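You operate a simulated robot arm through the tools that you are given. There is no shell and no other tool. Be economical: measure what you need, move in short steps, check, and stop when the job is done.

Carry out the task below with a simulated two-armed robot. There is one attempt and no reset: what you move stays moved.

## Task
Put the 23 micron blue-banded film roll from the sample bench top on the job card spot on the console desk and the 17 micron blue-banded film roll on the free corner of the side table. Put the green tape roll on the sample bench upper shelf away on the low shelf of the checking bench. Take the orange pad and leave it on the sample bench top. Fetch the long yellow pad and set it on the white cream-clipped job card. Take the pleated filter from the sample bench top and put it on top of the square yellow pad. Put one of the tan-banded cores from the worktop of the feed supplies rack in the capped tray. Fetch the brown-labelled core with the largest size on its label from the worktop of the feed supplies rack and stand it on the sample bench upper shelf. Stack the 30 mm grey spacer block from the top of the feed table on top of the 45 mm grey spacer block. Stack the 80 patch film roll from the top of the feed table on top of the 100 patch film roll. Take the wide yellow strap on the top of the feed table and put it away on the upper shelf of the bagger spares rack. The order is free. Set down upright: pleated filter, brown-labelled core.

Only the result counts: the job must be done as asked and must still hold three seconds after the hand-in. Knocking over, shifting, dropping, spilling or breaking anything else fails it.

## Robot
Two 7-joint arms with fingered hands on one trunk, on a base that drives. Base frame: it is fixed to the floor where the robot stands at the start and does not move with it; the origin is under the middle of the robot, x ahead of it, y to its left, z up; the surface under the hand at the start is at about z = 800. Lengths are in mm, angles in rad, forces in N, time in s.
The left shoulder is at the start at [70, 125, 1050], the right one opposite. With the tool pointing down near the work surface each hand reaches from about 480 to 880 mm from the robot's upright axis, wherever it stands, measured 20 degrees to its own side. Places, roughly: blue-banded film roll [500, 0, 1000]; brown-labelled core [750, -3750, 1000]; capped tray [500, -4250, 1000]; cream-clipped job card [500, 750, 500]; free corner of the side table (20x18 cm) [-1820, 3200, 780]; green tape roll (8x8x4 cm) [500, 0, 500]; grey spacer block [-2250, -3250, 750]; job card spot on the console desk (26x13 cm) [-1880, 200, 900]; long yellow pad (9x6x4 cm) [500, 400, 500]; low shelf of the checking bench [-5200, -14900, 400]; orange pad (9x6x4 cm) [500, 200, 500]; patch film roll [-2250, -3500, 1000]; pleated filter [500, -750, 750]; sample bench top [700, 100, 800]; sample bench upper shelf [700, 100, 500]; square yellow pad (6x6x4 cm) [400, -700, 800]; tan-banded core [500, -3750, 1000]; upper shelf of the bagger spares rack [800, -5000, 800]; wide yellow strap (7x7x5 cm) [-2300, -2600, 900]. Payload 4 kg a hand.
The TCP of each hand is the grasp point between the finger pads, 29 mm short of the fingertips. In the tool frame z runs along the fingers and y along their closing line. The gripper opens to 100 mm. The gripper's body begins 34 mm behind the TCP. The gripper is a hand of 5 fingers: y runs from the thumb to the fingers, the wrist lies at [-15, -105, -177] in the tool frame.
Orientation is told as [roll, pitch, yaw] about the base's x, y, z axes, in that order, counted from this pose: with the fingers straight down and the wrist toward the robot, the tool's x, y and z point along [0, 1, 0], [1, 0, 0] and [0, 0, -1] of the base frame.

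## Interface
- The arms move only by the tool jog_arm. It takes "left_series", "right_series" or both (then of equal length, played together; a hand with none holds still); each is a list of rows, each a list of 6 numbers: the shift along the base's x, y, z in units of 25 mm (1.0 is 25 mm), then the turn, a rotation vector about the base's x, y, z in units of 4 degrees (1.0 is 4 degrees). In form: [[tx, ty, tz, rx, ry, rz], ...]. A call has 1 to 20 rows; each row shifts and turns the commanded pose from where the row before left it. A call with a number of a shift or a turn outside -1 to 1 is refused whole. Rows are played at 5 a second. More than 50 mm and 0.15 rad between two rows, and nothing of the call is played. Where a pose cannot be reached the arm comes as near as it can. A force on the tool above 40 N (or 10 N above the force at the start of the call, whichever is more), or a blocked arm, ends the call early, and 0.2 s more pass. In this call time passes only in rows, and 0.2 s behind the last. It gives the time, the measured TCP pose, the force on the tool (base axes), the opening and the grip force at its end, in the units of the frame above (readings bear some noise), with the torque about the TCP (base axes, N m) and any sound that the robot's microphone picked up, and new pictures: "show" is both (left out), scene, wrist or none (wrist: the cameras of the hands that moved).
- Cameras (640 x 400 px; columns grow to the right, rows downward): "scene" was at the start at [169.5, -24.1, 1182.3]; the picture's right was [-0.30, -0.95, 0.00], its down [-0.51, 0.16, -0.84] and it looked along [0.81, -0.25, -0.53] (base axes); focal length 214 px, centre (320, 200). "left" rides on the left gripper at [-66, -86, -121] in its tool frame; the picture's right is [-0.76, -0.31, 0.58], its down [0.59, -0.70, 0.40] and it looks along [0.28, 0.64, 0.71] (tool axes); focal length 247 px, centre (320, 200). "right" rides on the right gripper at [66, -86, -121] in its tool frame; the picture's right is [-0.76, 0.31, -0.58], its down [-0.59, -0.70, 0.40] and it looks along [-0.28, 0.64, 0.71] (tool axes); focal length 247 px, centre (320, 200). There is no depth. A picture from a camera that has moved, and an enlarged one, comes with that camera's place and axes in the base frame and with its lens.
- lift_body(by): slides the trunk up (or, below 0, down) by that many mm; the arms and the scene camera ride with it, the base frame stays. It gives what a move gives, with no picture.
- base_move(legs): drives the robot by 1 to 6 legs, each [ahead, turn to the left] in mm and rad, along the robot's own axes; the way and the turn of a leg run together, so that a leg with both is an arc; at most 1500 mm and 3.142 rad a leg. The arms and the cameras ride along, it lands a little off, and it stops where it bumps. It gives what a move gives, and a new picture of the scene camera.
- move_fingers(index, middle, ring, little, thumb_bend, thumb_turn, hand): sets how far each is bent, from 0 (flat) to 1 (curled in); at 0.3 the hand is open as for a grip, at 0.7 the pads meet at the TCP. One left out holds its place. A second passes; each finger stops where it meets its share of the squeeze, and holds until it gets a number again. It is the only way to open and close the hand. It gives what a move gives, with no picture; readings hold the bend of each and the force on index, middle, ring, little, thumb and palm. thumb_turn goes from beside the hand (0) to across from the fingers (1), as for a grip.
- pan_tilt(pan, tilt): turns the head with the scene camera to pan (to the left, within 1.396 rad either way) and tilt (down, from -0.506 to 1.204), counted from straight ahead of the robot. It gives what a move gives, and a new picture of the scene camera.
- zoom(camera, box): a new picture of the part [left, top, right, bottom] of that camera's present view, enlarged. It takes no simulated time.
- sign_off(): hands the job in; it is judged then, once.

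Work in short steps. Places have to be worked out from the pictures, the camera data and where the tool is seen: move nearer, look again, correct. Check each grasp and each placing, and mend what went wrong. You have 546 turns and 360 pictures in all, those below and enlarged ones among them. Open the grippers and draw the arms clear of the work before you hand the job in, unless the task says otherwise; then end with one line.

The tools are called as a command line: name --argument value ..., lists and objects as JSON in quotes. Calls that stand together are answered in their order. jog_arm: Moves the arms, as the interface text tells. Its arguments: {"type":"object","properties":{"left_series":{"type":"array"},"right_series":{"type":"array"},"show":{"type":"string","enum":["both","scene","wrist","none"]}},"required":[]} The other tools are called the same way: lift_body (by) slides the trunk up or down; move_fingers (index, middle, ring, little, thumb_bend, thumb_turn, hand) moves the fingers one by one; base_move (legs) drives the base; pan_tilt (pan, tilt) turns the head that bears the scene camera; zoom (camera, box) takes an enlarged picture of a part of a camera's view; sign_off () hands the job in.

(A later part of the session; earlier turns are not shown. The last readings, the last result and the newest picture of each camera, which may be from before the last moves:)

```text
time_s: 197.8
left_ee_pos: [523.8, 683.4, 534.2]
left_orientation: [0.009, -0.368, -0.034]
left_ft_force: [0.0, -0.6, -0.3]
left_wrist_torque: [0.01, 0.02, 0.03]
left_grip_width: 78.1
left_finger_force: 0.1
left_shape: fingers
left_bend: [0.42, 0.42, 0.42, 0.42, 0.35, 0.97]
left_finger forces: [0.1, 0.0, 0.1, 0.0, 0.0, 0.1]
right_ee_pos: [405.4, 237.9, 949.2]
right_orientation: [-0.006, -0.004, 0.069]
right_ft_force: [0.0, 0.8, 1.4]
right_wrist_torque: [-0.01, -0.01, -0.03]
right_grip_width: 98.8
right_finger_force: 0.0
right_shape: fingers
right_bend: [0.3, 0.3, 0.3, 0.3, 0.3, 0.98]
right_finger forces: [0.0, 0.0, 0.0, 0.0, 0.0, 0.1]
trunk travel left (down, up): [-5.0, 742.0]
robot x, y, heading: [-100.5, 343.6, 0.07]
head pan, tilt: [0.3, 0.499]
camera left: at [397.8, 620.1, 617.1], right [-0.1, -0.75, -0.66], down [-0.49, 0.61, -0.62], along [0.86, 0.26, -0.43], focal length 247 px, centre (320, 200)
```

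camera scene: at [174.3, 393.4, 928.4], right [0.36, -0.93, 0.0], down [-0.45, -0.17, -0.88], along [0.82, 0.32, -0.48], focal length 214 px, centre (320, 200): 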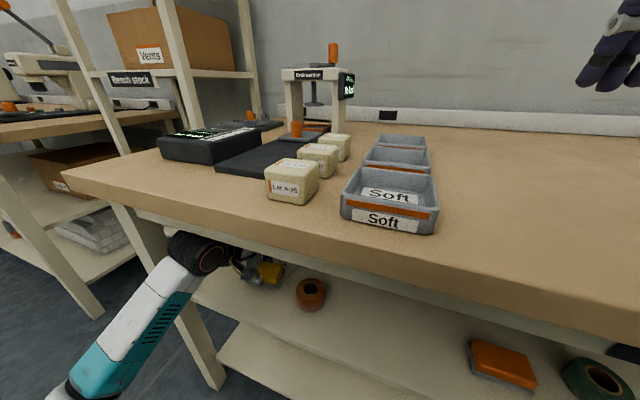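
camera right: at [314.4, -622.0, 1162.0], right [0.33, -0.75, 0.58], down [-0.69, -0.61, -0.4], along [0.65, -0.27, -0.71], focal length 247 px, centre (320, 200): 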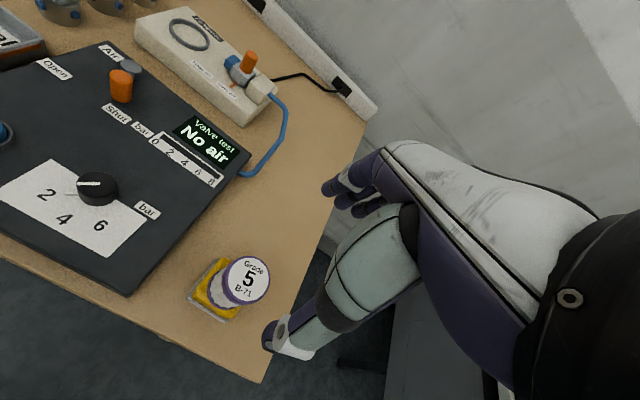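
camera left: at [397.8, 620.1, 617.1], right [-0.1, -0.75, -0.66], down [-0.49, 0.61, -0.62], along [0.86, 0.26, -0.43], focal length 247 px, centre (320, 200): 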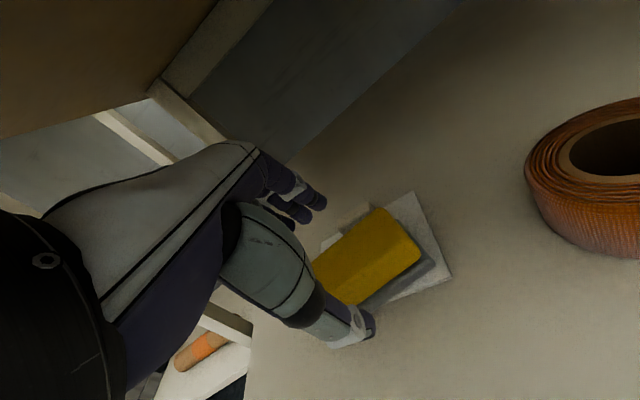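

Fingers clear the pad. I back out and look at the result.

base_move --legs '[[-330, 0]]'

zoom --camera "scene" --box '[280, 180, 400, 250]'

```text
time_s: 200.0
left_ee_pos: [191.9, 662.7, 535.4]
left_orientation: [0.009, -0.372, -0.027]
left_ft_force: [-0.7, -0.5, 0.7]
left_wrist_torque: [0.01, 0.01, 0.0]
left_grip_width: 78.5
left_finger_force: 0.1
left_shape: fingers
left_bend: [0.42, 0.42, 0.42, 0.42, 0.35, 0.97]
left_finger forces: [0.0, 0.0, 0.1, 0.1, 0.1, 0.1]
right_ee_pos: [75.2, 217.5, 949.6]
right_orientation: [-0.007, -0.004, 0.075]
right_ft_force: [-0.3, 0.1, 0.3]
right_wrist_torque: [0.01, 0.02, 0.0]
right_grip_width: 98.8
right_finger_force: 0.0
right_shape: fingers
right_bend: [0.3, 0.3, 0.3, 0.3, 0.3, 0.98]
right_finger forces: [0.0, 0.0, 0.0, 0.0, 0.0, 0.0]
trunk travel left (down, up): [-5.0, 742.0]
robot x, y, heading: [-433.1, 322.1, 0.07]
head pan, tilt: [0.3, 0.499]
camera scene: at [-159.0, 370.7, 929.1], right [0.37, -0.93, 0.0], down [-0.45, -0.17, -0.88], along [0.82, 0.32, -0.48], focal length 214 px, centre (320, 200)
```

scene: 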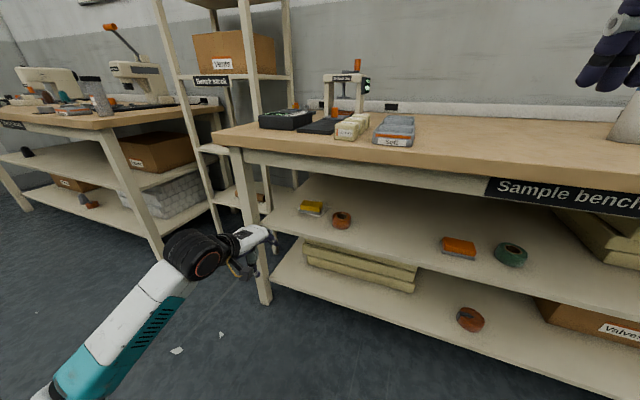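

```text
5.33 times, centred on (340, 215) of scene
camera zoom: at [-159.0, 370.7, 929.1], right [0.37, -0.93, 0.0], down [-0.45, -0.17, -0.88], along [0.82, 0.32, -0.48], focal length 1144 px, centre (213, 120)
```

zoom: 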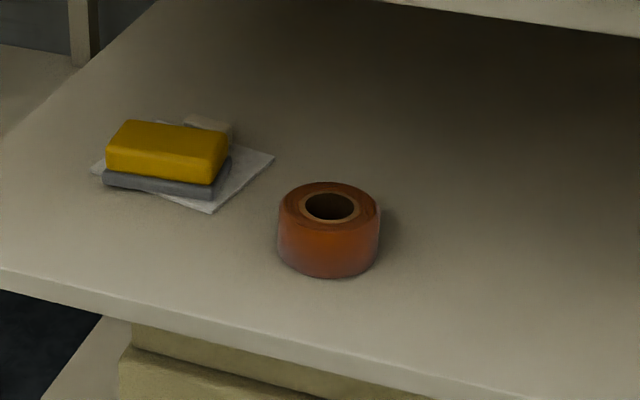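

The yellow pad sits on the card against its clip. Next the orange pad with the right hand: I raise the left hand and lower and tilt the right one together.

jog_arm --left_series '[[0, -0.43, 0.97, 0, 0.31, 0], [0, -0.43, 0.97, 0, 0.31, 0], [0, -0.43, 0.97, 0, 0.31, 0], [0, -0.43, 0.97, 0, 0.31, 0], [0, -0.43, 0.97, 0, 0.31, 0], [0, -0.43, 0.97, 0, 0.31, 0], [0, -0.43, 0.97, 0, 0.31, 0], [0, -0.43, 0.97, 0, 0.31, 0], [0, -0.43, 0.97, 0, 0.31, 0], [0, -0.43, 0.97, 0, 0.31, 0], [0, -0.43, 0.97, 0, 0.31, 0], [0, -0.43, 0.97, 0, 0.31, 0], [0, -0.43, 0.97, 0, 0.31, 0], [0, -0.43, 0.97, 0, 0.31, 0], [0, -0.43, 0.97, 0, 0.31, 0], [0, -0.43, 0.97, 0, 0.31, 0], [0, -0.43, 0.97, 0, 0.31, 0]]' --right_series '[[0.4, -0.22, -0.97, 0, -0.31, 0], [0.4, -0.22, -0.97, 0, -0.31, 0], [0.4, -0.22, -0.97, 0, -0.31, 0], [0.4, -0.22, -0.97, 0, -0.31, 0], [0.4, -0.22, -0.97, 0, -0.31, 0], [0.4, -0.22, -0.97, 0, -0.31, 0], [0.4, -0.22, -0.97, 0, -0.31, 0], [0.4, -0.22, -0.97, 0, -0.31, 0], [0.4, -0.22, -0.97, 0, -0.31, 0], [0.4, -0.22, -0.97, 0, -0.31, 0], [0.2, -0.22, -0.97, 0, -0.31, 0], [0, -0.22, -0.97, 0, -0.31, 0], [0, -0.22, -0.97, 0, -0.31, 0], [0, -0.22, -0.97, 0, -0.31, 0], [0, -0.22, -0.97, 0, -0.31, 0], [0, -0.22, -0.97, 0, -0.31, 0], [0, -0.22, -0.97, 0, -0.31, 0]]' --show "none"

pan_tilt --pan -0.4 --tilt 0.6

zoom --camera "right" --box '[0, 0, 640, 400]'

```text
time_s: 203.6
left_ee_pos: [189.9, 478.6, 948.3]
left_orientation: [0.001, -0.003, -0.025]
left_ft_force: [-0.2, 0.2, -0.1]
left_wrist_torque: [-0.01, -0.02, 0.02]
left_grip_width: 78.2
left_finger_force: 0.0
left_shape: fingers
left_bend: [0.42, 0.42, 0.42, 0.42, 0.35, 0.98]
left_finger forces: [0.1, 0.0, 0.0, 0.0, 0.0, 0.0]
right_ee_pos: [179.7, 133.7, 574.8]
right_orientation: [-0.033, -0.34, 0.079]
right_ft_force: [-1.0, 0.3, 0.2]
right_wrist_torque: [-0.01, -0.01, -0.01]
right_grip_width: 98.9
right_finger_force: 0.1
right_shape: fingers
right_bend: [0.3, 0.3, 0.3, 0.3, 0.3, 0.98]
right_finger forces: [0.0, 0.1, 0.0, 0.1, 0.0, 0.0]
right hand out of reach, approached as far as the arm can: row 16, 17
trunk travel left (down, up): [-5.0, 742.0]
robot x, y, heading: [-437.5, 317.9, 0.075]
head pan, tilt: [0.3, 0.499]
```

```text
time_s: 204.7
left_ee_pos: [191.2, 478.7, 946.3]
left_orientation: [0.0, -0.001, -0.026]
left_ft_force: [-0.7, 0.5, -0.4]
left_wrist_torque: [0.01, 0.0, -0.03]
left_grip_width: 78.1
left_finger_force: 0.1
left_shape: fingers
left_bend: [0.42, 0.42, 0.42, 0.42, 0.35, 0.98]
left_finger forces: [0.1, 0.1, 0.0, 0.0, 0.1, 0.1]
right_ee_pos: [179.5, 133.7, 574.8]
right_orientation: [-0.031, -0.339, 0.08]
right_ft_force: [0.4, 0.0, -0.8]
right_wrist_torque: [0.0, 0.04, 0.0]
right_grip_width: 98.5
right_finger_force: 0.1
right_shape: fingers
right_bend: [0.3, 0.3, 0.3, 0.3, 0.3, 0.98]
right_finger forces: [0.0, 0.0, 0.0, 0.1, 0.0, 0.1]
trunk travel left (down, up): [-5.0, 742.0]
robot x, y, heading: [-434.8, 320.8, 0.076]
head pan, tilt: [-0.4, 0.6]
camera scene: at [-159.9, 309.2, 920.0], right [-0.32, -0.95, 0.0], down [-0.54, 0.18, -0.82], along [0.78, -0.26, -0.57], focal length 214 px, centre (320, 200)
```

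scene: 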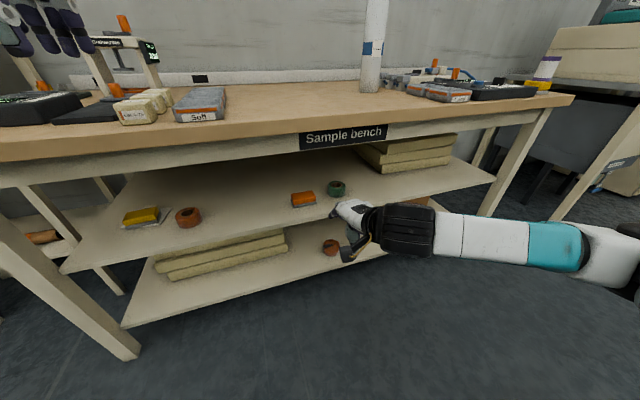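

```text
1.00 times, centred on (320, 200) of right (not enlarged: the box is as wide or as high as the picture)
camera zoom: at [54.2, 193.7, 658.5], right [0.15, -0.73, 0.67], down [-0.49, -0.64, -0.59], along [0.86, -0.24, -0.45], focal length 247 px, centre (320, 200)
```

zoom: 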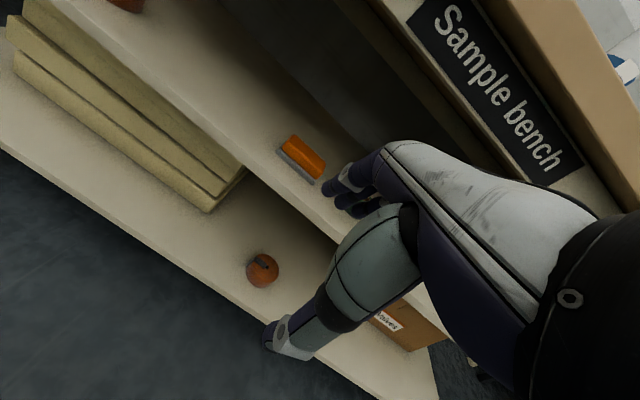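

Orange pad's front edge at x ≈ 477, centre ≈[507,158]. I lower the right hand further, slightly closer in.

jog_arm --right_series '[[-0.6, 0, -0.8, 0, 0, 0], [-0.6, 0, -0.8, 0, 0, 0]]' --show "none"

```text
time_s: 205.3
left_ee_pos: [190.9, 479.1, 945.7]
left_orientation: [0.0, 0.0, -0.027]
left_ft_force: [-0.2, 0.1, 0.5]
left_wrist_torque: [0.01, -0.01, -0.01]
left_grip_width: 78.4
left_finger_force: 0.1
left_shape: fingers
left_bend: [0.42, 0.42, 0.42, 0.42, 0.35, 0.98]
left_finger forces: [0.1, 0.0, 0.0, 0.0, 0.1, 0.1]
right_ee_pos: [178.7, 133.7, 573.3]
right_orientation: [-0.031, -0.336, 0.079]
right_ft_force: [0.4, 0.3, -0.2]
right_wrist_torque: [0.03, 0.0, -0.03]
right_grip_width: 98.5
right_finger_force: 0.1
right_shape: fingers
right_bend: [0.3, 0.3, 0.3, 0.3, 0.3, 0.98]
right_finger forces: [0.0, 0.1, 0.0, 0.1, 0.0, 0.0]
right hand out of reach, approached as far as the arm can: row 1, 2
trunk travel left (down, up): [-5.0, 742.0]
robot x, y, heading: [-434.5, 318.0, 0.077]
head pan, tilt: [-0.4, 0.6]
```

The right arm seems at a joint limit here (too far out). I raise it, bring it in toward the body and descend again like the left arm did.

jog_arm --right_series '[[-0.4, 0.5, 1, 0, 0.5, 0], [-0.4, 0.5, 1, 0, 0.5, 0], [-0.4, 0.5, 1, 0, 0.5, 0], [-0.4, 0.5, 1, 0, 0.5, 0], [-0.4, 0.2, 1, 0, 0.5, 0], [0, 0, -1, 0, -0.4, 0], [0, 0, -1, 0, -0.4, 0], [0, 0, -1, 0, -0.4, 0], [0, 0, -1, 0, -0.4, 0], [0, 0, -1, 0, -0.4, 0], [0, 0, -1, 0, -0.4, 0], [0, 0, -0.5, 0, -0.3, 0]]' --show "scene"

```text
time_s: 207.9
left_ee_pos: [189.5, 477.6, 947.0]
left_orientation: [0.0, -0.002, -0.025]
left_ft_force: [-0.9, -0.4, -0.5]
left_wrist_torque: [0.02, 0.0, 0.01]
left_grip_width: 78.4
left_finger_force: 0.2
left_shape: fingers
left_bend: [0.42, 0.42, 0.42, 0.42, 0.35, 0.98]
left_finger forces: [0.1, 0.0, 0.0, 0.1, 0.0, 0.0]
right_ee_pos: [147.3, 195.5, 583.0]
right_orientation: [-0.025, -0.334, 0.1]
right_ft_force: [0.2, 0.3, 0.5]
right_wrist_torque: [0.04, 0.0, -0.01]
right_grip_width: 98.6
right_finger_force: 0.2
right_shape: fingers
right_bend: [0.3, 0.3, 0.3, 0.3, 0.3, 0.98]
right_finger forces: [0.0, 0.0, 0.1, 0.0, 0.0, 0.1]
right hand out of reach, approached as far as the arm can: row 6, 7, 10, 11, 12
trunk travel left (down, up): [-5.0, 742.0]
robot x, y, heading: [-435.3, 321.9, 0.071]
head pan, tilt: [-0.4, 0.6]
camera scene: at [-159.9, 309.3, 920.0], right [-0.32, -0.95, 0.0], down [-0.54, 0.18, -0.82], along [0.78, -0.26, -0.57], focal length 214 px, centre (320, 200)
```

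scene: 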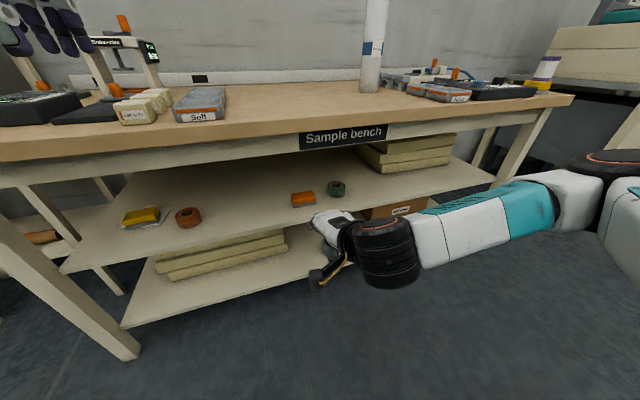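

I retrace with exactly the mirrored path that worked for the left arm: up to z 854 tool-down, then straight down with tilt.

jog_arm --right_series '[[0, -0.05, 1, 0.03, 0.435, -0.04], [0, -0.05, 1, 0.03, 0.435, -0.04], [0, -0.05, 1, 0.03, 0.435, -0.04], [0, -0.05, 1, 0.03, 0.435, -0.04], [0, -0.05, 1, 0.03, 0.435, -0.04], [0, -0.05, 1, 0.03, 0.435, -0.04], [0, -0.05, 1, 0.03, 0.435, -0.04], [0, -0.05, 1, 0.03, 0.435, -0.04], [0, -0.05, 1, 0.03, 0.435, -0.04], [-0.1, -0.05, 1, 0.03, 0.435, -0.04], [-0.1, -0.05, 0.85, 0.03, 0.435, -0.04]]' --show "none"

jog_arm --right_series '[[0, 0, -1, 0, -0.5, 0], [0, 0, -1, 0, -0.5, 0], [0, 0, -1, 0, -0.5, 0], [0, 0, -1, 0, -0.5, 0], [0, 0, -1, 0, -0.5, 0], [0, 0, -1, 0, -0.5, 0], [0, 0, -1, 0, -0.5, 0], [0, 0, -1, 0, -0.5, 0], [0, 0, -1, 0, -0.5, 0], [0, 0, -1, 0, -0.5, 0], [0, 0, -1, 0, -0.5, 0], [0, 0, -1, 0, -0.5, 0]]' --show "none"

```text
time_s: 210.3
left_ee_pos: [190.4, 478.6, 947.1]
left_orientation: [-0.001, -0.003, -0.025]
left_ft_force: [0.6, 0.6, 0.3]
left_wrist_torque: [0.02, 0.0, 0.01]
left_grip_width: 78.3
left_finger_force: 0.1
left_shape: fingers
left_bend: [0.42, 0.42, 0.42, 0.42, 0.35, 0.98]
left_finger forces: [0.1, 0.0, 0.1, 0.1, 0.0, 0.0]
right_ee_pos: [141.3, 185.1, 855.8]
right_orientation: [0.027, -0.003, 0.062]
right_ft_force: [0.3, -0.2, -0.3]
right_wrist_torque: [-0.01, 0.01, -0.01]
right_grip_width: 98.8
right_finger_force: 0.0
right_shape: fingers
right_bend: [0.3, 0.3, 0.3, 0.3, 0.3, 0.98]
right_finger forces: [0.0, 0.0, 0.0, 0.1, 0.1, 0.0]
trunk travel left (down, up): [-5.0, 742.0]
robot x, y, heading: [-434.4, 323.3, 0.082]
head pan, tilt: [-0.4, 0.6]
```

```text
time_s: 212.9
left_ee_pos: [191.0, 478.6, 946.7]
left_orientation: [0.0, -0.001, -0.025]
left_ft_force: [0.4, -0.3, 0.1]
left_wrist_torque: [0.02, -0.05, -0.02]
left_grip_width: 78.2
left_finger_force: 0.0
left_shape: fingers
left_bend: [0.42, 0.42, 0.42, 0.42, 0.35, 0.98]
left_finger forces: [0.0, 0.0, 0.0, 0.0, 0.0, 0.0]
right_ee_pos: [156.4, 177.3, 601.8]
right_orientation: [-0.001, -0.374, 0.075]
right_ft_force: [-1.2, 0.3, 0.2]
right_wrist_torque: [0.02, -0.02, 0.01]
right_grip_width: 98.8
right_finger_force: 0.1
right_shape: fingers
right_bend: [0.3, 0.3, 0.3, 0.3, 0.3, 0.98]
right_finger forces: [0.0, 0.0, 0.1, 0.0, 0.1, 0.0]
right hand out of reach, approached as far as the arm can: row 8, 9, 11, 12
trunk travel left (down, up): [-5.0, 742.0]
robot x, y, heading: [-433.6, 318.9, 0.076]
head pan, tilt: [-0.4, 0.6]
```

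The right arm can't get into the low branch, so I use the left arm for shelf work. I raise the right hand, then relocate to y ≈ -20.

jog_arm --right_series '[[-0.1, 0, 1, 0, 0.38, 0], [-0.1, 0, 1, 0, 0.38, 0], [-0.1, 0, 1, 0, 0.38, 0], [-0.1, 0, 1, 0, 0.38, 0], [-0.1, 0, 1, 0, 0.38, 0], [-0.1, 0, 1, 0, 0.38, 0], [-0.1, 0, 1, 0, 0.38, 0], [-0.1, 0, 1, 0, 0.38, 0], [-0.1, 0, 1, 0, 0.38, 0], [-0.1, 0, 1, 0, 0.38, 0], [-0.1, 0, 1, 0, 0.38, 0], [-0.1, 0, 1, 0, 0.38, 0], [-0.1, 0, 1, 0, 0.38, 0], [-0.1, 0, 1, 0, 0.38, 0]]' --show "none"

base_move --legs '[[0, -1.65], [345, 0], [0, 1.58]]'

```text
time_s: 215.9
left_ee_pos: [190.6, 479.6, 947.0]
left_orientation: [0.0, -0.001, -0.026]
left_ft_force: [-0.4, 0.4, -0.7]
left_wrist_torque: [-0.03, 0.04, -0.03]
left_grip_width: 78.3
left_finger_force: 0.1
left_shape: fingers
left_bend: [0.42, 0.42, 0.42, 0.42, 0.35, 0.98]
left_finger forces: [0.0, 0.0, 0.0, 0.1, 0.0, 0.0]
right_ee_pos: [129.9, 177.9, 950.4]
right_orientation: [0.023, -0.052, 0.063]
right_ft_force: [0.4, -0.2, 1.1]
right_wrist_torque: [0.01, -0.06, -0.03]
right_grip_width: 98.4
right_finger_force: 0.0
right_shape: fingers
right_bend: [0.3, 0.3, 0.3, 0.3, 0.3, 0.98]
right_finger forces: [0.1, 0.0, 0.1, 0.1, 0.0, 0.0]
right hand out of reach, approached as far as the arm can: row 1
trunk travel left (down, up): [-5.0, 742.0]
robot x, y, heading: [-435.8, 323.2, 0.073]
head pan, tilt: [-0.4, 0.6]
```

```text
time_s: 226.2
left_ee_pos: [197.4, 79.5, 945.7]
left_orientation: [0.0, -0.003, -0.11]
left_ft_force: [0.0, 0.3, -0.7]
left_wrist_torque: [0.03, -0.01, -0.02]
left_grip_width: 78.2
left_finger_force: 0.1
left_shape: fingers
left_bend: [0.42, 0.42, 0.42, 0.42, 0.35, 0.98]
left_finger forces: [0.0, 0.0, 0.0, 0.0, 0.1, 0.0]
right_ee_pos: [112.0, -215.1, 950.0]
right_orientation: [0.022, -0.054, -0.024]
right_ft_force: [-0.2, 0.0, 0.0]
right_wrist_torque: [0.0, -0.02, -0.01]
right_grip_width: 98.6
right_finger_force: 0.1
right_shape: fingers
right_bend: [0.3, 0.3, 0.3, 0.3, 0.3, 0.98]
right_finger forces: [0.0, 0.0, 0.0, 0.0, 0.0, 0.0]
trunk travel left (down, up): [-5.0, 742.0]
robot x, y, heading: [-435.9, -22.9, -0.012]
head pan, tilt: [-0.4, 0.6]
camera scene: at [-166.2, -60.7, 920.0], right [-0.4, -0.92, 0.0], down [-0.52, 0.22, -0.82], along [0.76, -0.33, -0.57], focal length 214 px, centre (320, 200)
```

scene: 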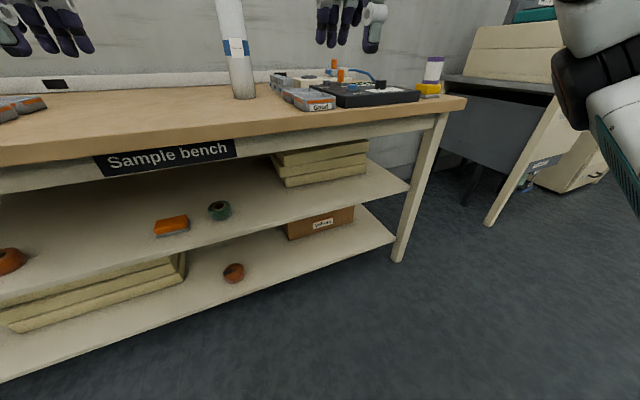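

I bring the left hand to the proven start pose, then straight down with tilt, opening the fingers.

move_fingers --hand "left" --index 0.3 --middle 0.3 --ring 0.3 --little 0.3 --thumb_bend 0.3

jog_arm --left_series '[[-0.6, 0.8, -0.9, 0, 0, 0.38], [-0.6, 0.8, -0.9, 0, 0, 0.38], [-0.6, 0.8, -0.9, 0, 0, 0.38], [-0.6, 0.8, -0.9, 0, 0, 0.38], [0, 0, -1, 0, -0.5, 0], [0, 0, -1, 0, -0.5, 0], [0, 0, -1, 0, -0.5, 0], [0, 0, -1, 0, -0.5, 0], [0, 0, -1, 0, -0.5, 0], [0, 0, -1, 0, -0.5, 0], [0, 0, -1, 0, -0.5, 0], [0, 0, -1, 0, -0.5, 0], [0, 0, -1, 0, -0.5, 0], [0, 0, -1, 0, -0.5, 0], [0, 0, -1, 0, -0.5, 0], [0, 0, -1, 0, 0, 0], [0, 0, -1, 0, 0, 0]]' --show "wrist"

```text
time_s: 227.2
left_ee_pos: [197.4, 79.4, 946.1]
left_orientation: [0.001, -0.002, -0.11]
left_ft_force: [-0.7, 0.7, 0.3]
left_wrist_torque: [0.0, 0.03, 0.0]
left_grip_width: 98.1
left_finger_force: 0.0
left_shape: fingers
left_bend: [0.3, 0.3, 0.3, 0.3, 0.3, 0.98]
left_finger forces: [0.1, 0.0, 0.0, 0.0, 0.1, 0.1]
right_ee_pos: [112.1, -214.3, 951.0]
right_orientation: [0.022, -0.053, -0.024]
right_ft_force: [-0.4, 0.7, 0.7]
right_wrist_torque: [-0.01, -0.03, 0.02]
right_grip_width: 98.8
right_finger_force: 0.0
right_shape: fingers
right_bend: [0.3, 0.3, 0.3, 0.3, 0.3, 0.98]
right_finger forces: [0.0, 0.0, 0.1, 0.1, 0.1, 0.0]
trunk travel left (down, up): [-5.0, 742.0]
robot x, y, heading: [-438.7, -25.6, -0.016]
head pan, tilt: [-0.4, 0.6]
```

```text
time_s: 230.8
left_ee_pos: [136.4, 160.7, 531.6]
left_orientation: [0.003, -0.387, -0.002]
left_ft_force: [-0.2, 1.3, 0.2]
left_wrist_torque: [-0.02, -0.01, 0.01]
left_grip_width: 98.5
left_finger_force: 0.0
left_shape: fingers
left_bend: [0.3, 0.3, 0.3, 0.3, 0.3, 0.98]
left_finger forces: [0.0, 0.0, 0.0, 0.0, 0.0, 0.1]
right_ee_pos: [111.5, -214.7, 949.1]
right_orientation: [0.023, -0.052, -0.023]
right_ft_force: [-0.4, -0.2, 0.0]
right_wrist_torque: [0.02, 0.03, 0.05]
right_grip_width: 98.8
right_finger_force: 0.0
right_shape: fingers
right_bend: [0.3, 0.3, 0.3, 0.3, 0.3, 0.98]
right_finger forces: [0.0, 0.1, 0.0, 0.0, 0.1, 0.0]
trunk travel left (down, up): [-5.0, 742.0]
robot x, y, heading: [-437.7, -24.7, -0.008]
head pan, tilt: [-0.4, 0.6]
camera left: at [10.7, 95.2, 612.3], right [-0.07, -0.76, -0.65], down [-0.5, 0.59, -0.63], along [0.86, 0.28, -0.42], focal length 247 px, centre (320, 200)
```

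left: 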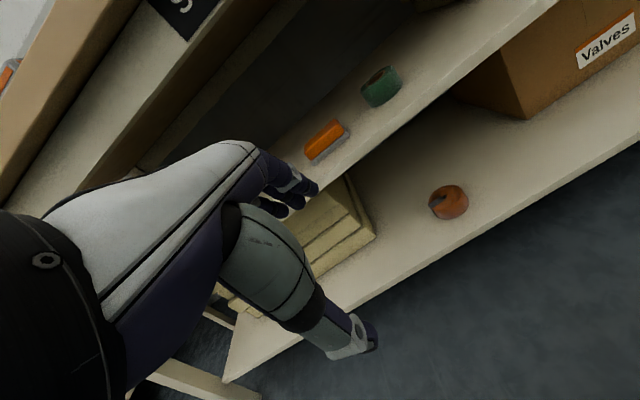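

Reached z 531 with tilt. I drive in 310 mm and inspect.

base_move --legs '[[310, 0]]'

zoom --camera "left" --box '[0, 0, 640, 400]'

```text
time_s: 232.9
left_ee_pos: [445.5, 158.0, 530.8]
left_orientation: [0.002, -0.387, -0.005]
left_ft_force: [0.7, -0.3, 0.0]
left_wrist_torque: [-0.01, -0.01, 0.03]
left_grip_width: 98.6
left_finger_force: 0.1
left_shape: fingers
left_bend: [0.3, 0.3, 0.3, 0.3, 0.3, 0.98]
left_finger forces: [0.0, 0.1, 0.0, 0.0, 0.0, 0.0]
right_ee_pos: [420.8, -218.1, 950.1]
right_orientation: [0.022, -0.052, -0.021]
right_ft_force: [-0.4, -0.4, 0.9]
right_wrist_torque: [0.01, 0.0, 0.0]
right_grip_width: 98.6
right_finger_force: 0.0
right_shape: fingers
right_bend: [0.3, 0.3, 0.3, 0.3, 0.3, 0.98]
right_finger forces: [0.0, 0.0, 0.0, 0.1, 0.0, 0.0]
trunk travel left (down, up): [-5.0, 742.0]
robot x, y, heading: [-128.4, -28.5, -0.015]
head pan, tilt: [-0.4, 0.6]
camera scene: at [142.6, -63.8, 920.0], right [-0.4, -0.92, 0.0], down [-0.52, 0.23, -0.82], along [0.76, -0.33, -0.57], focal length 214 px, centre (320, 200)
```

scene: 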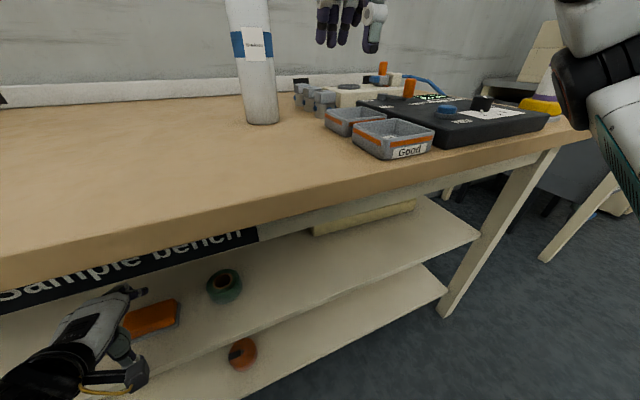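

```text
1.00 times, centred on (320, 200) of left (not enlarged: the box is as wide or as high as the picture)
camera zoom: at [319.6, 91.8, 612.7], right [-0.07, -0.76, -0.65], down [-0.5, 0.59, -0.63], along [0.86, 0.28, -0.42], focal length 247 px, centre (320, 200)
```

zoom: 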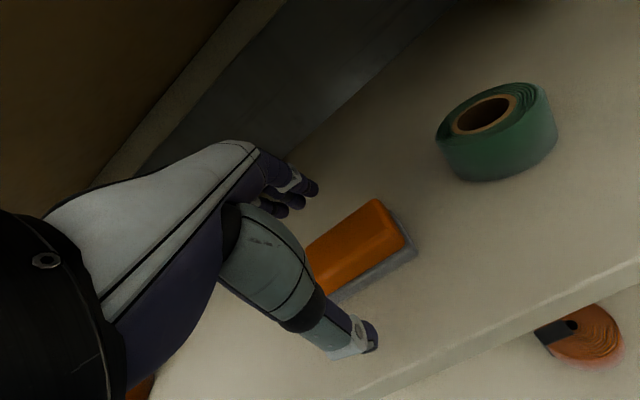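

Orange centre ≈[490,153]. I repeat the yellow-pad approach: forward 45 mm while reducing tilt, down to z ≈ 508.

jog_arm --left_series '[[0.45, -0.05, -0.15, 0, 0.74, 0], [0.45, -0.05, -0.15, 0, 0.74, 0], [0.45, -0.05, -0.2, 0, 0.74, 0], [0.45, -0.05, -0.2, 0, 0.74, 0], [0, 0, -0.2, 0, 0, 0]]' --show "wrist"

move_fingers --hand "left" --index 0.75 --middle 0.75 --ring 0.75 --little 0.75 --thumb_bend 0.75

```text
time_s: 234.1
left_ee_pos: [489.5, 152.4, 508.5]
left_orientation: [0.0, -0.178, -0.005]
left_ft_force: [-0.2, -0.2, -0.8]
left_wrist_torque: [0.02, 0.0, 0.04]
left_grip_width: 98.3
left_finger_force: 0.1
left_shape: fingers
left_bend: [0.3, 0.3, 0.3, 0.3, 0.3, 0.98]
left_finger forces: [0.0, 0.0, 0.0, 0.0, 0.1, 0.0]
right_ee_pos: [421.3, -217.3, 950.9]
right_orientation: [0.023, -0.052, -0.023]
right_ft_force: [0.8, 0.4, -0.4]
right_wrist_torque: [-0.01, 0.0, 0.02]
right_grip_width: 98.8
right_finger_force: 0.0
right_shape: fingers
right_bend: [0.3, 0.3, 0.3, 0.3, 0.3, 0.98]
right_finger forces: [0.0, 0.0, 0.0, 0.0, 0.1, 0.0]
trunk travel left (down, up): [-5.0, 742.0]
robot x, y, heading: [-129.1, -31.3, -0.012]
head pan, tilt: [-0.4, 0.6]
camera left: at [383.3, 87.3, 613.4], right [-0.2, -0.76, -0.62], down [-0.62, 0.59, -0.52], along [0.76, 0.28, -0.59], focal length 247 px, centre (320, 200)
```

left: 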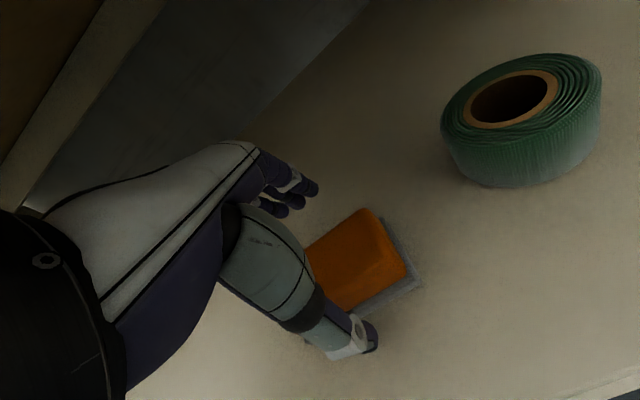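

```text
time_s: 235.1
left_ee_pos: [490.6, 152.8, 509.6]
left_orientation: [0.001, -0.182, -0.003]
left_ft_force: [4.0, 2.5, 12.9]
left_wrist_torque: [-0.16, 0.26, -0.05]
left_grip_width: 46.3
left_finger_force: 21.8
left_shape: fingers
left_bend: [0.59, 0.64, 0.72, 0.75, 0.52, 0.93]
left_finger forces: [10.5, 8.2, 5.9, 0.0, 19.5, 0.1]
right_ee_pos: [418.8, -218.3, 950.5]
right_orientation: [0.024, -0.055, -0.022]
right_ft_force: [0.6, -0.1, 0.2]
right_wrist_torque: [0.02, 0.01, 0.03]
right_grip_width: 98.7
right_finger_force: 0.0
right_shape: fingers
right_bend: [0.3, 0.3, 0.3, 0.3, 0.3, 0.98]
right_finger forces: [0.0, 0.1, 0.1, 0.1, 0.0, 0.0]
trunk travel left (down, up): [-5.0, 742.0]
robot x, y, heading: [-128.7, -27.2, -0.01]
head pan, tilt: [-0.4, 0.6]
```

Gripped. I lift 13 mm with a small forward tilt and check.

jog_arm --left_series '[[0, 0, 0.3, 0, -0.3, 0], [0, 0, 0.3, 0, -0.3, 0]]' --show "wrist"

```text
time_s: 235.7
left_ee_pos: [491.0, 152.6, 523.4]
left_orientation: [0.002, -0.217, -0.003]
left_ft_force: [0.0, 0.0, -0.6]
left_wrist_torque: [0.02, -0.04, -0.01]
left_grip_width: 46.4
left_finger_force: 20.4
left_shape: fingers
left_bend: [0.6, 0.65, 0.73, 0.75, 0.51, 0.93]
left_finger forces: [8.1, 7.0, 5.1, 0.1, 20.6, 0.0]
right_ee_pos: [420.7, -216.5, 950.0]
right_orientation: [0.022, -0.054, -0.022]
right_ft_force: [1.3, 0.2, -0.1]
right_wrist_torque: [-0.01, 0.02, 0.03]
right_grip_width: 99.1
right_finger_force: 0.1
right_shape: fingers
right_bend: [0.3, 0.3, 0.3, 0.3, 0.3, 0.98]
right_finger forces: [0.0, 0.0, 0.0, 0.0, 0.1, 0.0]
trunk travel left (down, up): [-5.0, 742.0]
robot x, y, heading: [-129.7, -28.1, -0.009]
head pan, tilt: [-0.4, 0.6]
camera left: at [379.1, 86.9, 623.4], right [-0.18, -0.76, -0.63], down [-0.6, 0.59, -0.54], along [0.78, 0.28, -0.56], focal length 247 px, centre (320, 200)
```

left: 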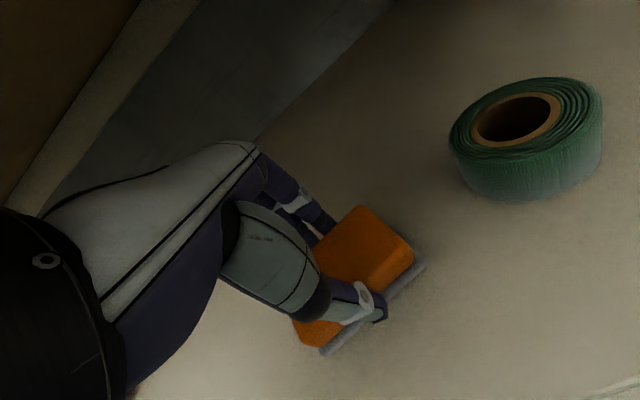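

Orange pad is held. I back out, raise the trunk 400 mm and drive in over the bench top.

base_move --legs '[[-320, 0]]'

lift_body --by 400

base_move --legs '[[290, 0]]'

```text
time_s: 237.8
left_ee_pos: [171.6, 153.4, 523.2]
left_orientation: [0.001, -0.22, -0.011]
left_ft_force: [0.6, -0.3, -0.7]
left_wrist_torque: [0.02, 0.0, 0.0]
left_grip_width: 46.3
left_finger_force: 20.2
left_shape: fingers
left_bend: [0.6, 0.65, 0.73, 0.75, 0.51, 0.93]
left_finger forces: [8.2, 7.0, 5.1, 0.0, 20.4, 0.1]
right_ee_pos: [101.0, -216.6, 950.1]
right_orientation: [0.022, -0.05, -0.028]
right_ft_force: [-0.4, 0.4, -0.2]
right_wrist_torque: [0.0, 0.04, 0.0]
right_grip_width: 98.8
right_finger_force: 0.0
right_shape: fingers
right_bend: [0.3, 0.3, 0.3, 0.3, 0.3, 0.98]
right_finger forces: [0.0, 0.0, 0.0, 0.1, 0.1, 0.0]
trunk travel left (down, up): [-5.0, 742.0]
robot x, y, heading: [-447.3, -23.4, -0.017]
head pan, tilt: [-0.4, 0.6]
camera scene: at [-176.6, -61.2, 920.0], right [-0.4, -0.92, 0.0], down [-0.52, 0.23, -0.82], along [0.75, -0.33, -0.57], focal length 214 px, centre (320, 200)
```

scene: 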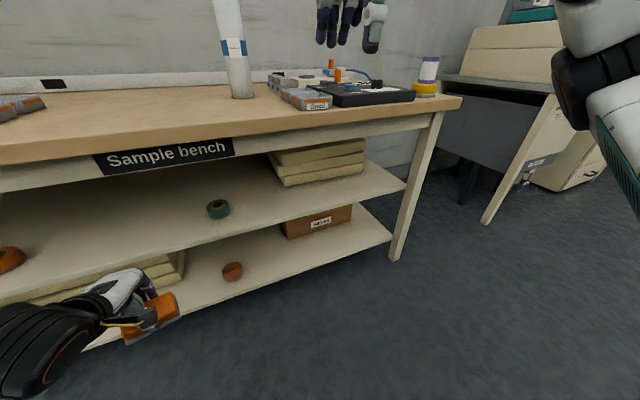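

```text
time_s: 241.6
left_ee_pos: [170.6, 153.6, 922.6]
left_orientation: [-0.001, -0.22, -0.007]
left_ft_force: [-0.1, 0.6, -0.7]
left_wrist_torque: [-0.01, 0.02, 0.0]
left_grip_width: 46.4
left_finger_force: 20.5
left_shape: fingers
left_bend: [0.6, 0.65, 0.73, 0.75, 0.51, 0.93]
left_finger forces: [8.1, 7.1, 5.2, 0.1, 20.4, 0.0]
right_ee_pos: [100.5, -216.6, 1350.4]
right_orientation: [0.022, -0.054, -0.028]
right_ft_force: [0.9, 0.0, -0.5]
right_wrist_torque: [0.0, -0.01, 0.01]
right_grip_width: 98.7
right_finger_force: 0.1
right_shape: fingers
right_bend: [0.3, 0.3, 0.3, 0.3, 0.3, 0.98]
right_finger forces: [0.0, 0.0, 0.1, 0.0, 0.0, 0.1]
trunk travel left (down, up): [-405.0, 342.0]
robot x, y, heading: [-451.3, -24.6, -0.019]
head pan, tilt: [-0.4, 0.6]
```

```text
time_s: 243.6
left_ee_pos: [465.0, 145.6, 923.0]
left_orientation: [0.0, -0.219, -0.015]
left_ft_force: [0.2, 0.0, -1.2]
left_wrist_torque: [-0.01, -0.01, -0.01]
left_grip_width: 46.9
left_finger_force: 21.4
left_shape: fingers
left_bend: [0.6, 0.65, 0.73, 0.75, 0.51, 0.93]
left_finger forces: [8.2, 7.1, 5.1, 0.1, 20.6, 0.1]
right_ee_pos: [391.9, -224.5, 1349.0]
right_orientation: [0.025, -0.052, -0.032]
right_ft_force: [0.7, 0.5, -0.2]
right_wrist_torque: [0.01, 0.02, -0.03]
right_grip_width: 98.9
right_finger_force: 0.0
right_shape: fingers
right_bend: [0.3, 0.3, 0.3, 0.3, 0.3, 0.98]
right_finger forces: [0.0, 0.0, 0.1, 0.0, 0.0, 0.0]
trunk travel left (down, up): [-405.0, 342.0]
robot x, y, heading: [-158.8, -28.3, -0.019]
head pan, tilt: [-0.4, 0.6]
camera scene: at [-29.3, -64.9, 1337.4], right [-0.41, -0.91, 0.0], down [-0.52, 0.23, -0.82], along [0.75, -0.34, -0.57], focal length 214 px, centre (320, 200)
```

scene: 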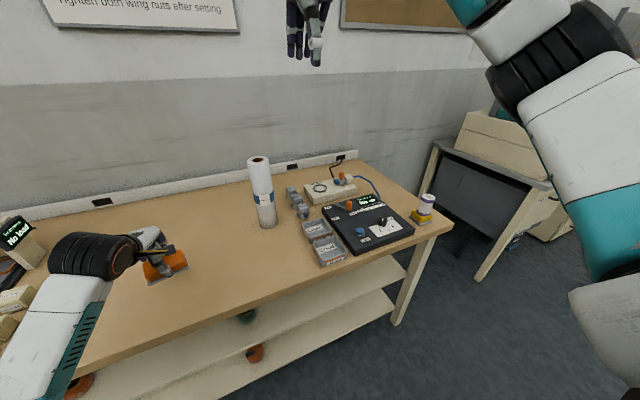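

The pad is above free bench top at [465,145]. I lower it, correcting the tilt.

jog_arm --left_series '[[-0.4, 0, -0.9, 0, 0.17, 0], [-0.4, 0, -0.9, 0, 0.17, 0], [0, 0, -0.8, 0, 0.17, 0], [0, 0, -0.15, 0, 0, 0]]' --show "none"

jog_arm --left_series '[[0, 0, -0.15, 0, 0, 0]]' --show "wrist"

```text
time_s: 244.6
left_ee_pos: [443.9, 146.4, 855.3]
left_orientation: [-0.001, -0.185, -0.014]
left_ft_force: [0.2, 0.7, -0.7]
left_wrist_torque: [0.02, 0.0, 0.01]
left_grip_width: 46.4
left_finger_force: 20.7
left_shape: fingers
left_bend: [0.6, 0.65, 0.73, 0.75, 0.51, 0.93]
left_finger forces: [8.2, 7.1, 5.1, 0.1, 20.4, 0.0]
right_ee_pos: [391.0, -223.7, 1350.1]
right_orientation: [0.024, -0.051, -0.034]
right_ft_force: [-0.9, -0.3, 0.2]
right_wrist_torque: [-0.01, 0.01, 0.02]
right_grip_width: 98.9
right_finger_force: 0.2
right_shape: fingers
right_bend: [0.3, 0.3, 0.3, 0.3, 0.3, 0.98]
right_finger forces: [0.1, 0.0, 0.0, 0.1, 0.0, 0.1]
trunk travel left (down, up): [-405.0, 342.0]
robot x, y, heading: [-156.7, -31.0, -0.02]
head pan, tilt: [-0.4, 0.6]
```

```text
time_s: 245.0
left_ee_pos: [444.2, 145.7, 851.8]
left_orientation: [0.0, -0.187, -0.014]
left_ft_force: [0.8, 0.7, 3.4]
left_wrist_torque: [-0.11, 0.05, -0.02]
left_grip_width: 46.2
left_finger_force: 20.6
left_shape: fingers
left_bend: [0.6, 0.65, 0.73, 0.75, 0.51, 0.93]
left_finger forces: [8.8, 7.2, 5.0, 0.1, 20.2, 0.1]
right_ee_pos: [390.8, -224.7, 1351.0]
right_orientation: [0.023, -0.054, -0.033]
right_ft_force: [-0.4, 0.1, 0.8]
right_wrist_torque: [-0.01, 0.01, 0.01]
right_grip_width: 99.0
right_finger_force: 0.1
right_shape: fingers
right_bend: [0.3, 0.3, 0.3, 0.3, 0.3, 0.98]
right_finger forces: [0.0, 0.0, 0.0, 0.0, 0.0, 0.0]
trunk travel left (down, up): [-405.0, 342.0]
robot x, y, heading: [-156.0, -31.8, -0.02]
head pan, tilt: [-0.4, 0.6]
camera left: at [336.2, 80.9, 956.1], right [-0.2, -0.75, -0.62], down [-0.61, 0.6, -0.52], along [0.77, 0.27, -0.58], focal length 247 px, centre (320, 200)
```

left: 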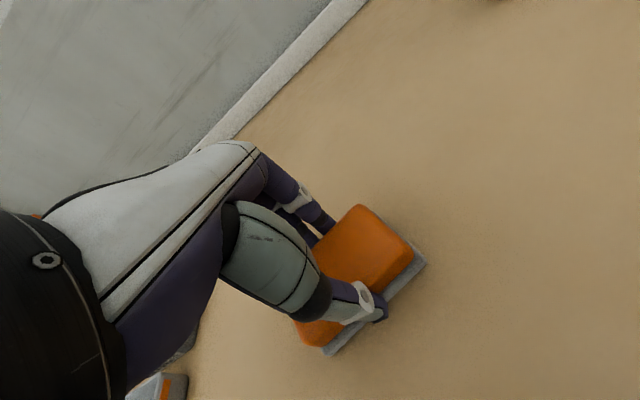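

Contact. I lower 2 mm more, release and rise.

jog_arm --left_series '[[0, 0, -0.06, 0, 0, 0]]' --show "none"

move_fingers --hand "left" --index 0.3 --middle 0.3 --ring 0.3 --little 0.3 --thumb_bend 0.3

jog_arm --left_series '[[0, 0, 0.5, 0, 0, 0], [0, 0, 1, 0, 0, 0], [0, 0, 1, 0, 0, 0], [0, 0, 1, 0, 0, 0], [0, 0, 1, 0, 0, 0]]' --show "scene"

```text
time_s: 245.4
left_ee_pos: [444.7, 144.4, 851.4]
left_orientation: [-0.001, -0.19, -0.011]
left_ft_force: [1.5, 3.5, 8.1]
left_wrist_torque: [-0.12, 0.24, -0.11]
left_grip_width: 46.3
left_finger_force: 21.0
left_shape: fingers
left_bend: [0.6, 0.65, 0.73, 0.75, 0.51, 0.93]
left_finger forces: [9.3, 7.7, 5.3, 0.0, 19.8, 0.0]
right_ee_pos: [390.4, -223.2, 1350.7]
right_orientation: [0.025, -0.052, -0.034]
right_ft_force: [0.5, 0.6, -0.4]
right_wrist_torque: [0.0, -0.02, 0.02]
right_grip_width: 98.7
right_finger_force: 0.1
right_shape: fingers
right_bend: [0.3, 0.3, 0.3, 0.3, 0.3, 0.98]
right_finger forces: [0.0, 0.0, 0.1, 0.0, 0.1, 0.0]
trunk travel left (down, up): [-405.0, 342.0]
robot x, y, heading: [-158.9, -33.6, -0.017]
head pan, tilt: [-0.4, 0.6]
```

```text
time_s: 246.4
left_ee_pos: [443.5, 144.6, 849.5]
left_orientation: [0.0, -0.185, -0.014]
left_ft_force: [-1.0, -0.7, -0.2]
left_wrist_torque: [0.0, 0.01, 0.0]
left_grip_width: 98.1
left_finger_force: 0.0
left_shape: fingers
left_bend: [0.3, 0.3, 0.3, 0.3, 0.3, 0.97]
left_finger forces: [0.0, 0.0, 0.0, 0.0, 0.0, 0.1]
right_ee_pos: [390.8, -223.5, 1350.8]
right_orientation: [0.024, -0.054, -0.032]
right_ft_force: [0.0, -0.3, 0.2]
right_wrist_torque: [-0.01, -0.02, -0.02]
right_grip_width: 98.8
right_finger_force: 0.0
right_shape: fingers
right_bend: [0.3, 0.3, 0.3, 0.3, 0.3, 0.98]
right_finger forces: [0.1, 0.0, 0.0, 0.1, 0.0, 0.0]
trunk travel left (down, up): [-405.0, 342.0]
robot x, y, heading: [-155.2, -30.7, -0.017]
head pan, tilt: [-0.4, 0.6]
```

```text
time_s: 247.6
left_ee_pos: [445.4, 144.1, 960.3]
left_orientation: [-0.001, -0.187, -0.017]
left_ft_force: [0.9, 0.0, 0.0]
left_wrist_torque: [-0.01, 0.03, -0.03]
left_grip_width: 98.3
left_finger_force: 0.0
left_shape: fingers
left_bend: [0.3, 0.3, 0.3, 0.3, 0.3, 0.97]
left_finger forces: [0.0, 0.0, 0.0, 0.0, 0.1, 0.0]
right_ee_pos: [390.9, -224.7, 1350.7]
right_orientation: [0.022, -0.051, -0.032]
right_ft_force: [0.0, -0.8, -0.4]
right_wrist_torque: [-0.03, -0.03, 0.0]
right_grip_width: 98.5
right_finger_force: 0.1
right_shape: fingers
right_bend: [0.3, 0.3, 0.3, 0.3, 0.3, 0.98]
right_finger forces: [0.1, 0.1, 0.0, 0.1, 0.0, 0.0]
trunk travel left (down, up): [-405.0, 342.0]
robot x, y, heading: [-156.8, -32.6, -0.023]
head pan, tilt: [-0.4, 0.6]
camera scene: at [-30.4, -65.0, 1337.5], right [-0.41, -0.91, 0.0], down [-0.52, 0.23, -0.82], along [0.75, -0.34, -0.57], focal length 214 px, centre (320, 200)
```

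scene: 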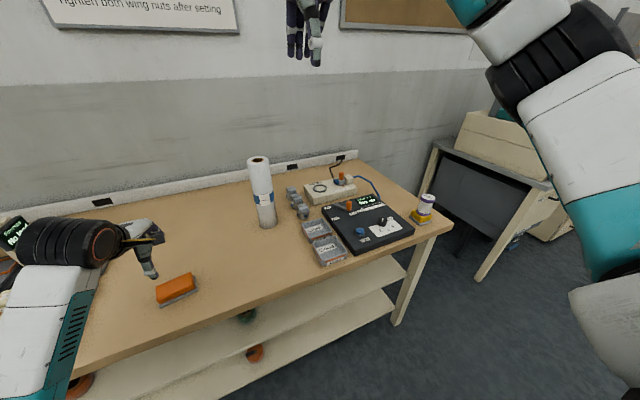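

The orange pad lies on the bench top. Next I head to the feed supplies rack; I back up, turn right and look down the aisle.

base_move --legs '[[-400, 0], [0, -1.55]]'

pan_tilt --pan 0.2 --tilt 0.2

```text
time_s: 254.0
left_ee_pos: [-377.8, -623.8, 961.5]
left_orientation: [0.0, -0.187, -1.582]
left_ft_force: [0.5, -0.2, -0.5]
left_wrist_torque: [-0.01, 0.02, -0.04]
left_grip_width: 98.5
left_finger_force: 0.1
left_shape: fingers
left_bend: [0.3, 0.3, 0.3, 0.3, 0.3, 0.98]
left_finger forces: [0.0, 0.0, 0.1, 0.0, 0.1, 0.0]
right_ee_pos: [-746.6, -569.5, 1349.8]
right_orientation: [0.024, -0.051, -1.598]
right_ft_force: [1.1, -0.6, -0.2]
right_wrist_torque: [0.01, 0.01, -0.03]
right_grip_width: 98.5
right_finger_force: 0.1
right_shape: fingers
right_bend: [0.3, 0.3, 0.3, 0.3, 0.3, 0.98]
right_finger forces: [0.1, 0.0, 0.0, 0.1, 0.0, 0.0]
trunk travel left (down, up): [-405.0, 342.0]
robot x, y, heading: [-555.4, -24.2, -1.589]
head pan, tilt: [-0.4, 0.6]
camera scene: at [-593.2, -147.0, 1337.5], right [-0.91, 0.4, 0.0], down [0.23, 0.52, -0.82], along [-0.33, -0.75, -0.57], focal length 214 px, centre (320, 200)
```

scene: 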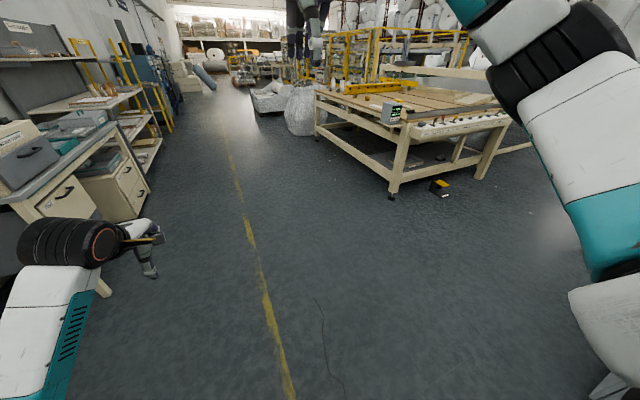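

```text
time_s: 255.0
left_ee_pos: [-376.3, -623.9, 960.2]
left_orientation: [0.0, -0.185, -1.582]
left_ft_force: [0.2, 0.2, -0.4]
left_wrist_torque: [0.01, -0.03, -0.02]
left_grip_width: 98.7
left_finger_force: 0.2
left_shape: fingers
left_bend: [0.3, 0.3, 0.3, 0.3, 0.3, 0.98]
left_finger forces: [0.0, 0.0, 0.0, 0.0, 0.1, 0.1]
right_ee_pos: [-746.7, -571.0, 1350.3]
right_orientation: [0.023, -0.052, -1.599]
right_ft_force: [-0.6, 0.5, 0.5]
right_wrist_torque: [0.05, 0.0, 0.02]
right_grip_width: 98.6
right_finger_force: 0.0
right_shape: fingers
right_bend: [0.3, 0.3, 0.3, 0.3, 0.3, 0.98]
right_finger forces: [0.0, 0.0, 0.0, 0.0, 0.0, 0.1]
trunk travel left (down, up): [-405.0, 342.0]
robot x, y, heading: [-556.8, -24.5, -1.585]
head pan, tilt: [0.201, 0.201]
camera scene: at [-540.3, -157.8, 1374.3], right [-0.98, -0.18, 0.0], down [-0.04, 0.2, -0.98], along [0.18, -0.96, -0.2], focal length 214 px, centre (320, 200)
```

scene: 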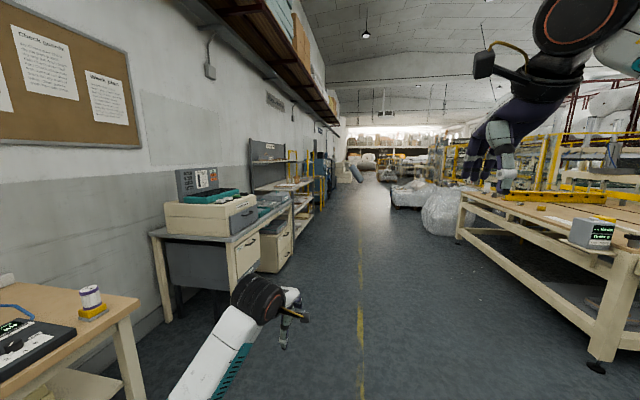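

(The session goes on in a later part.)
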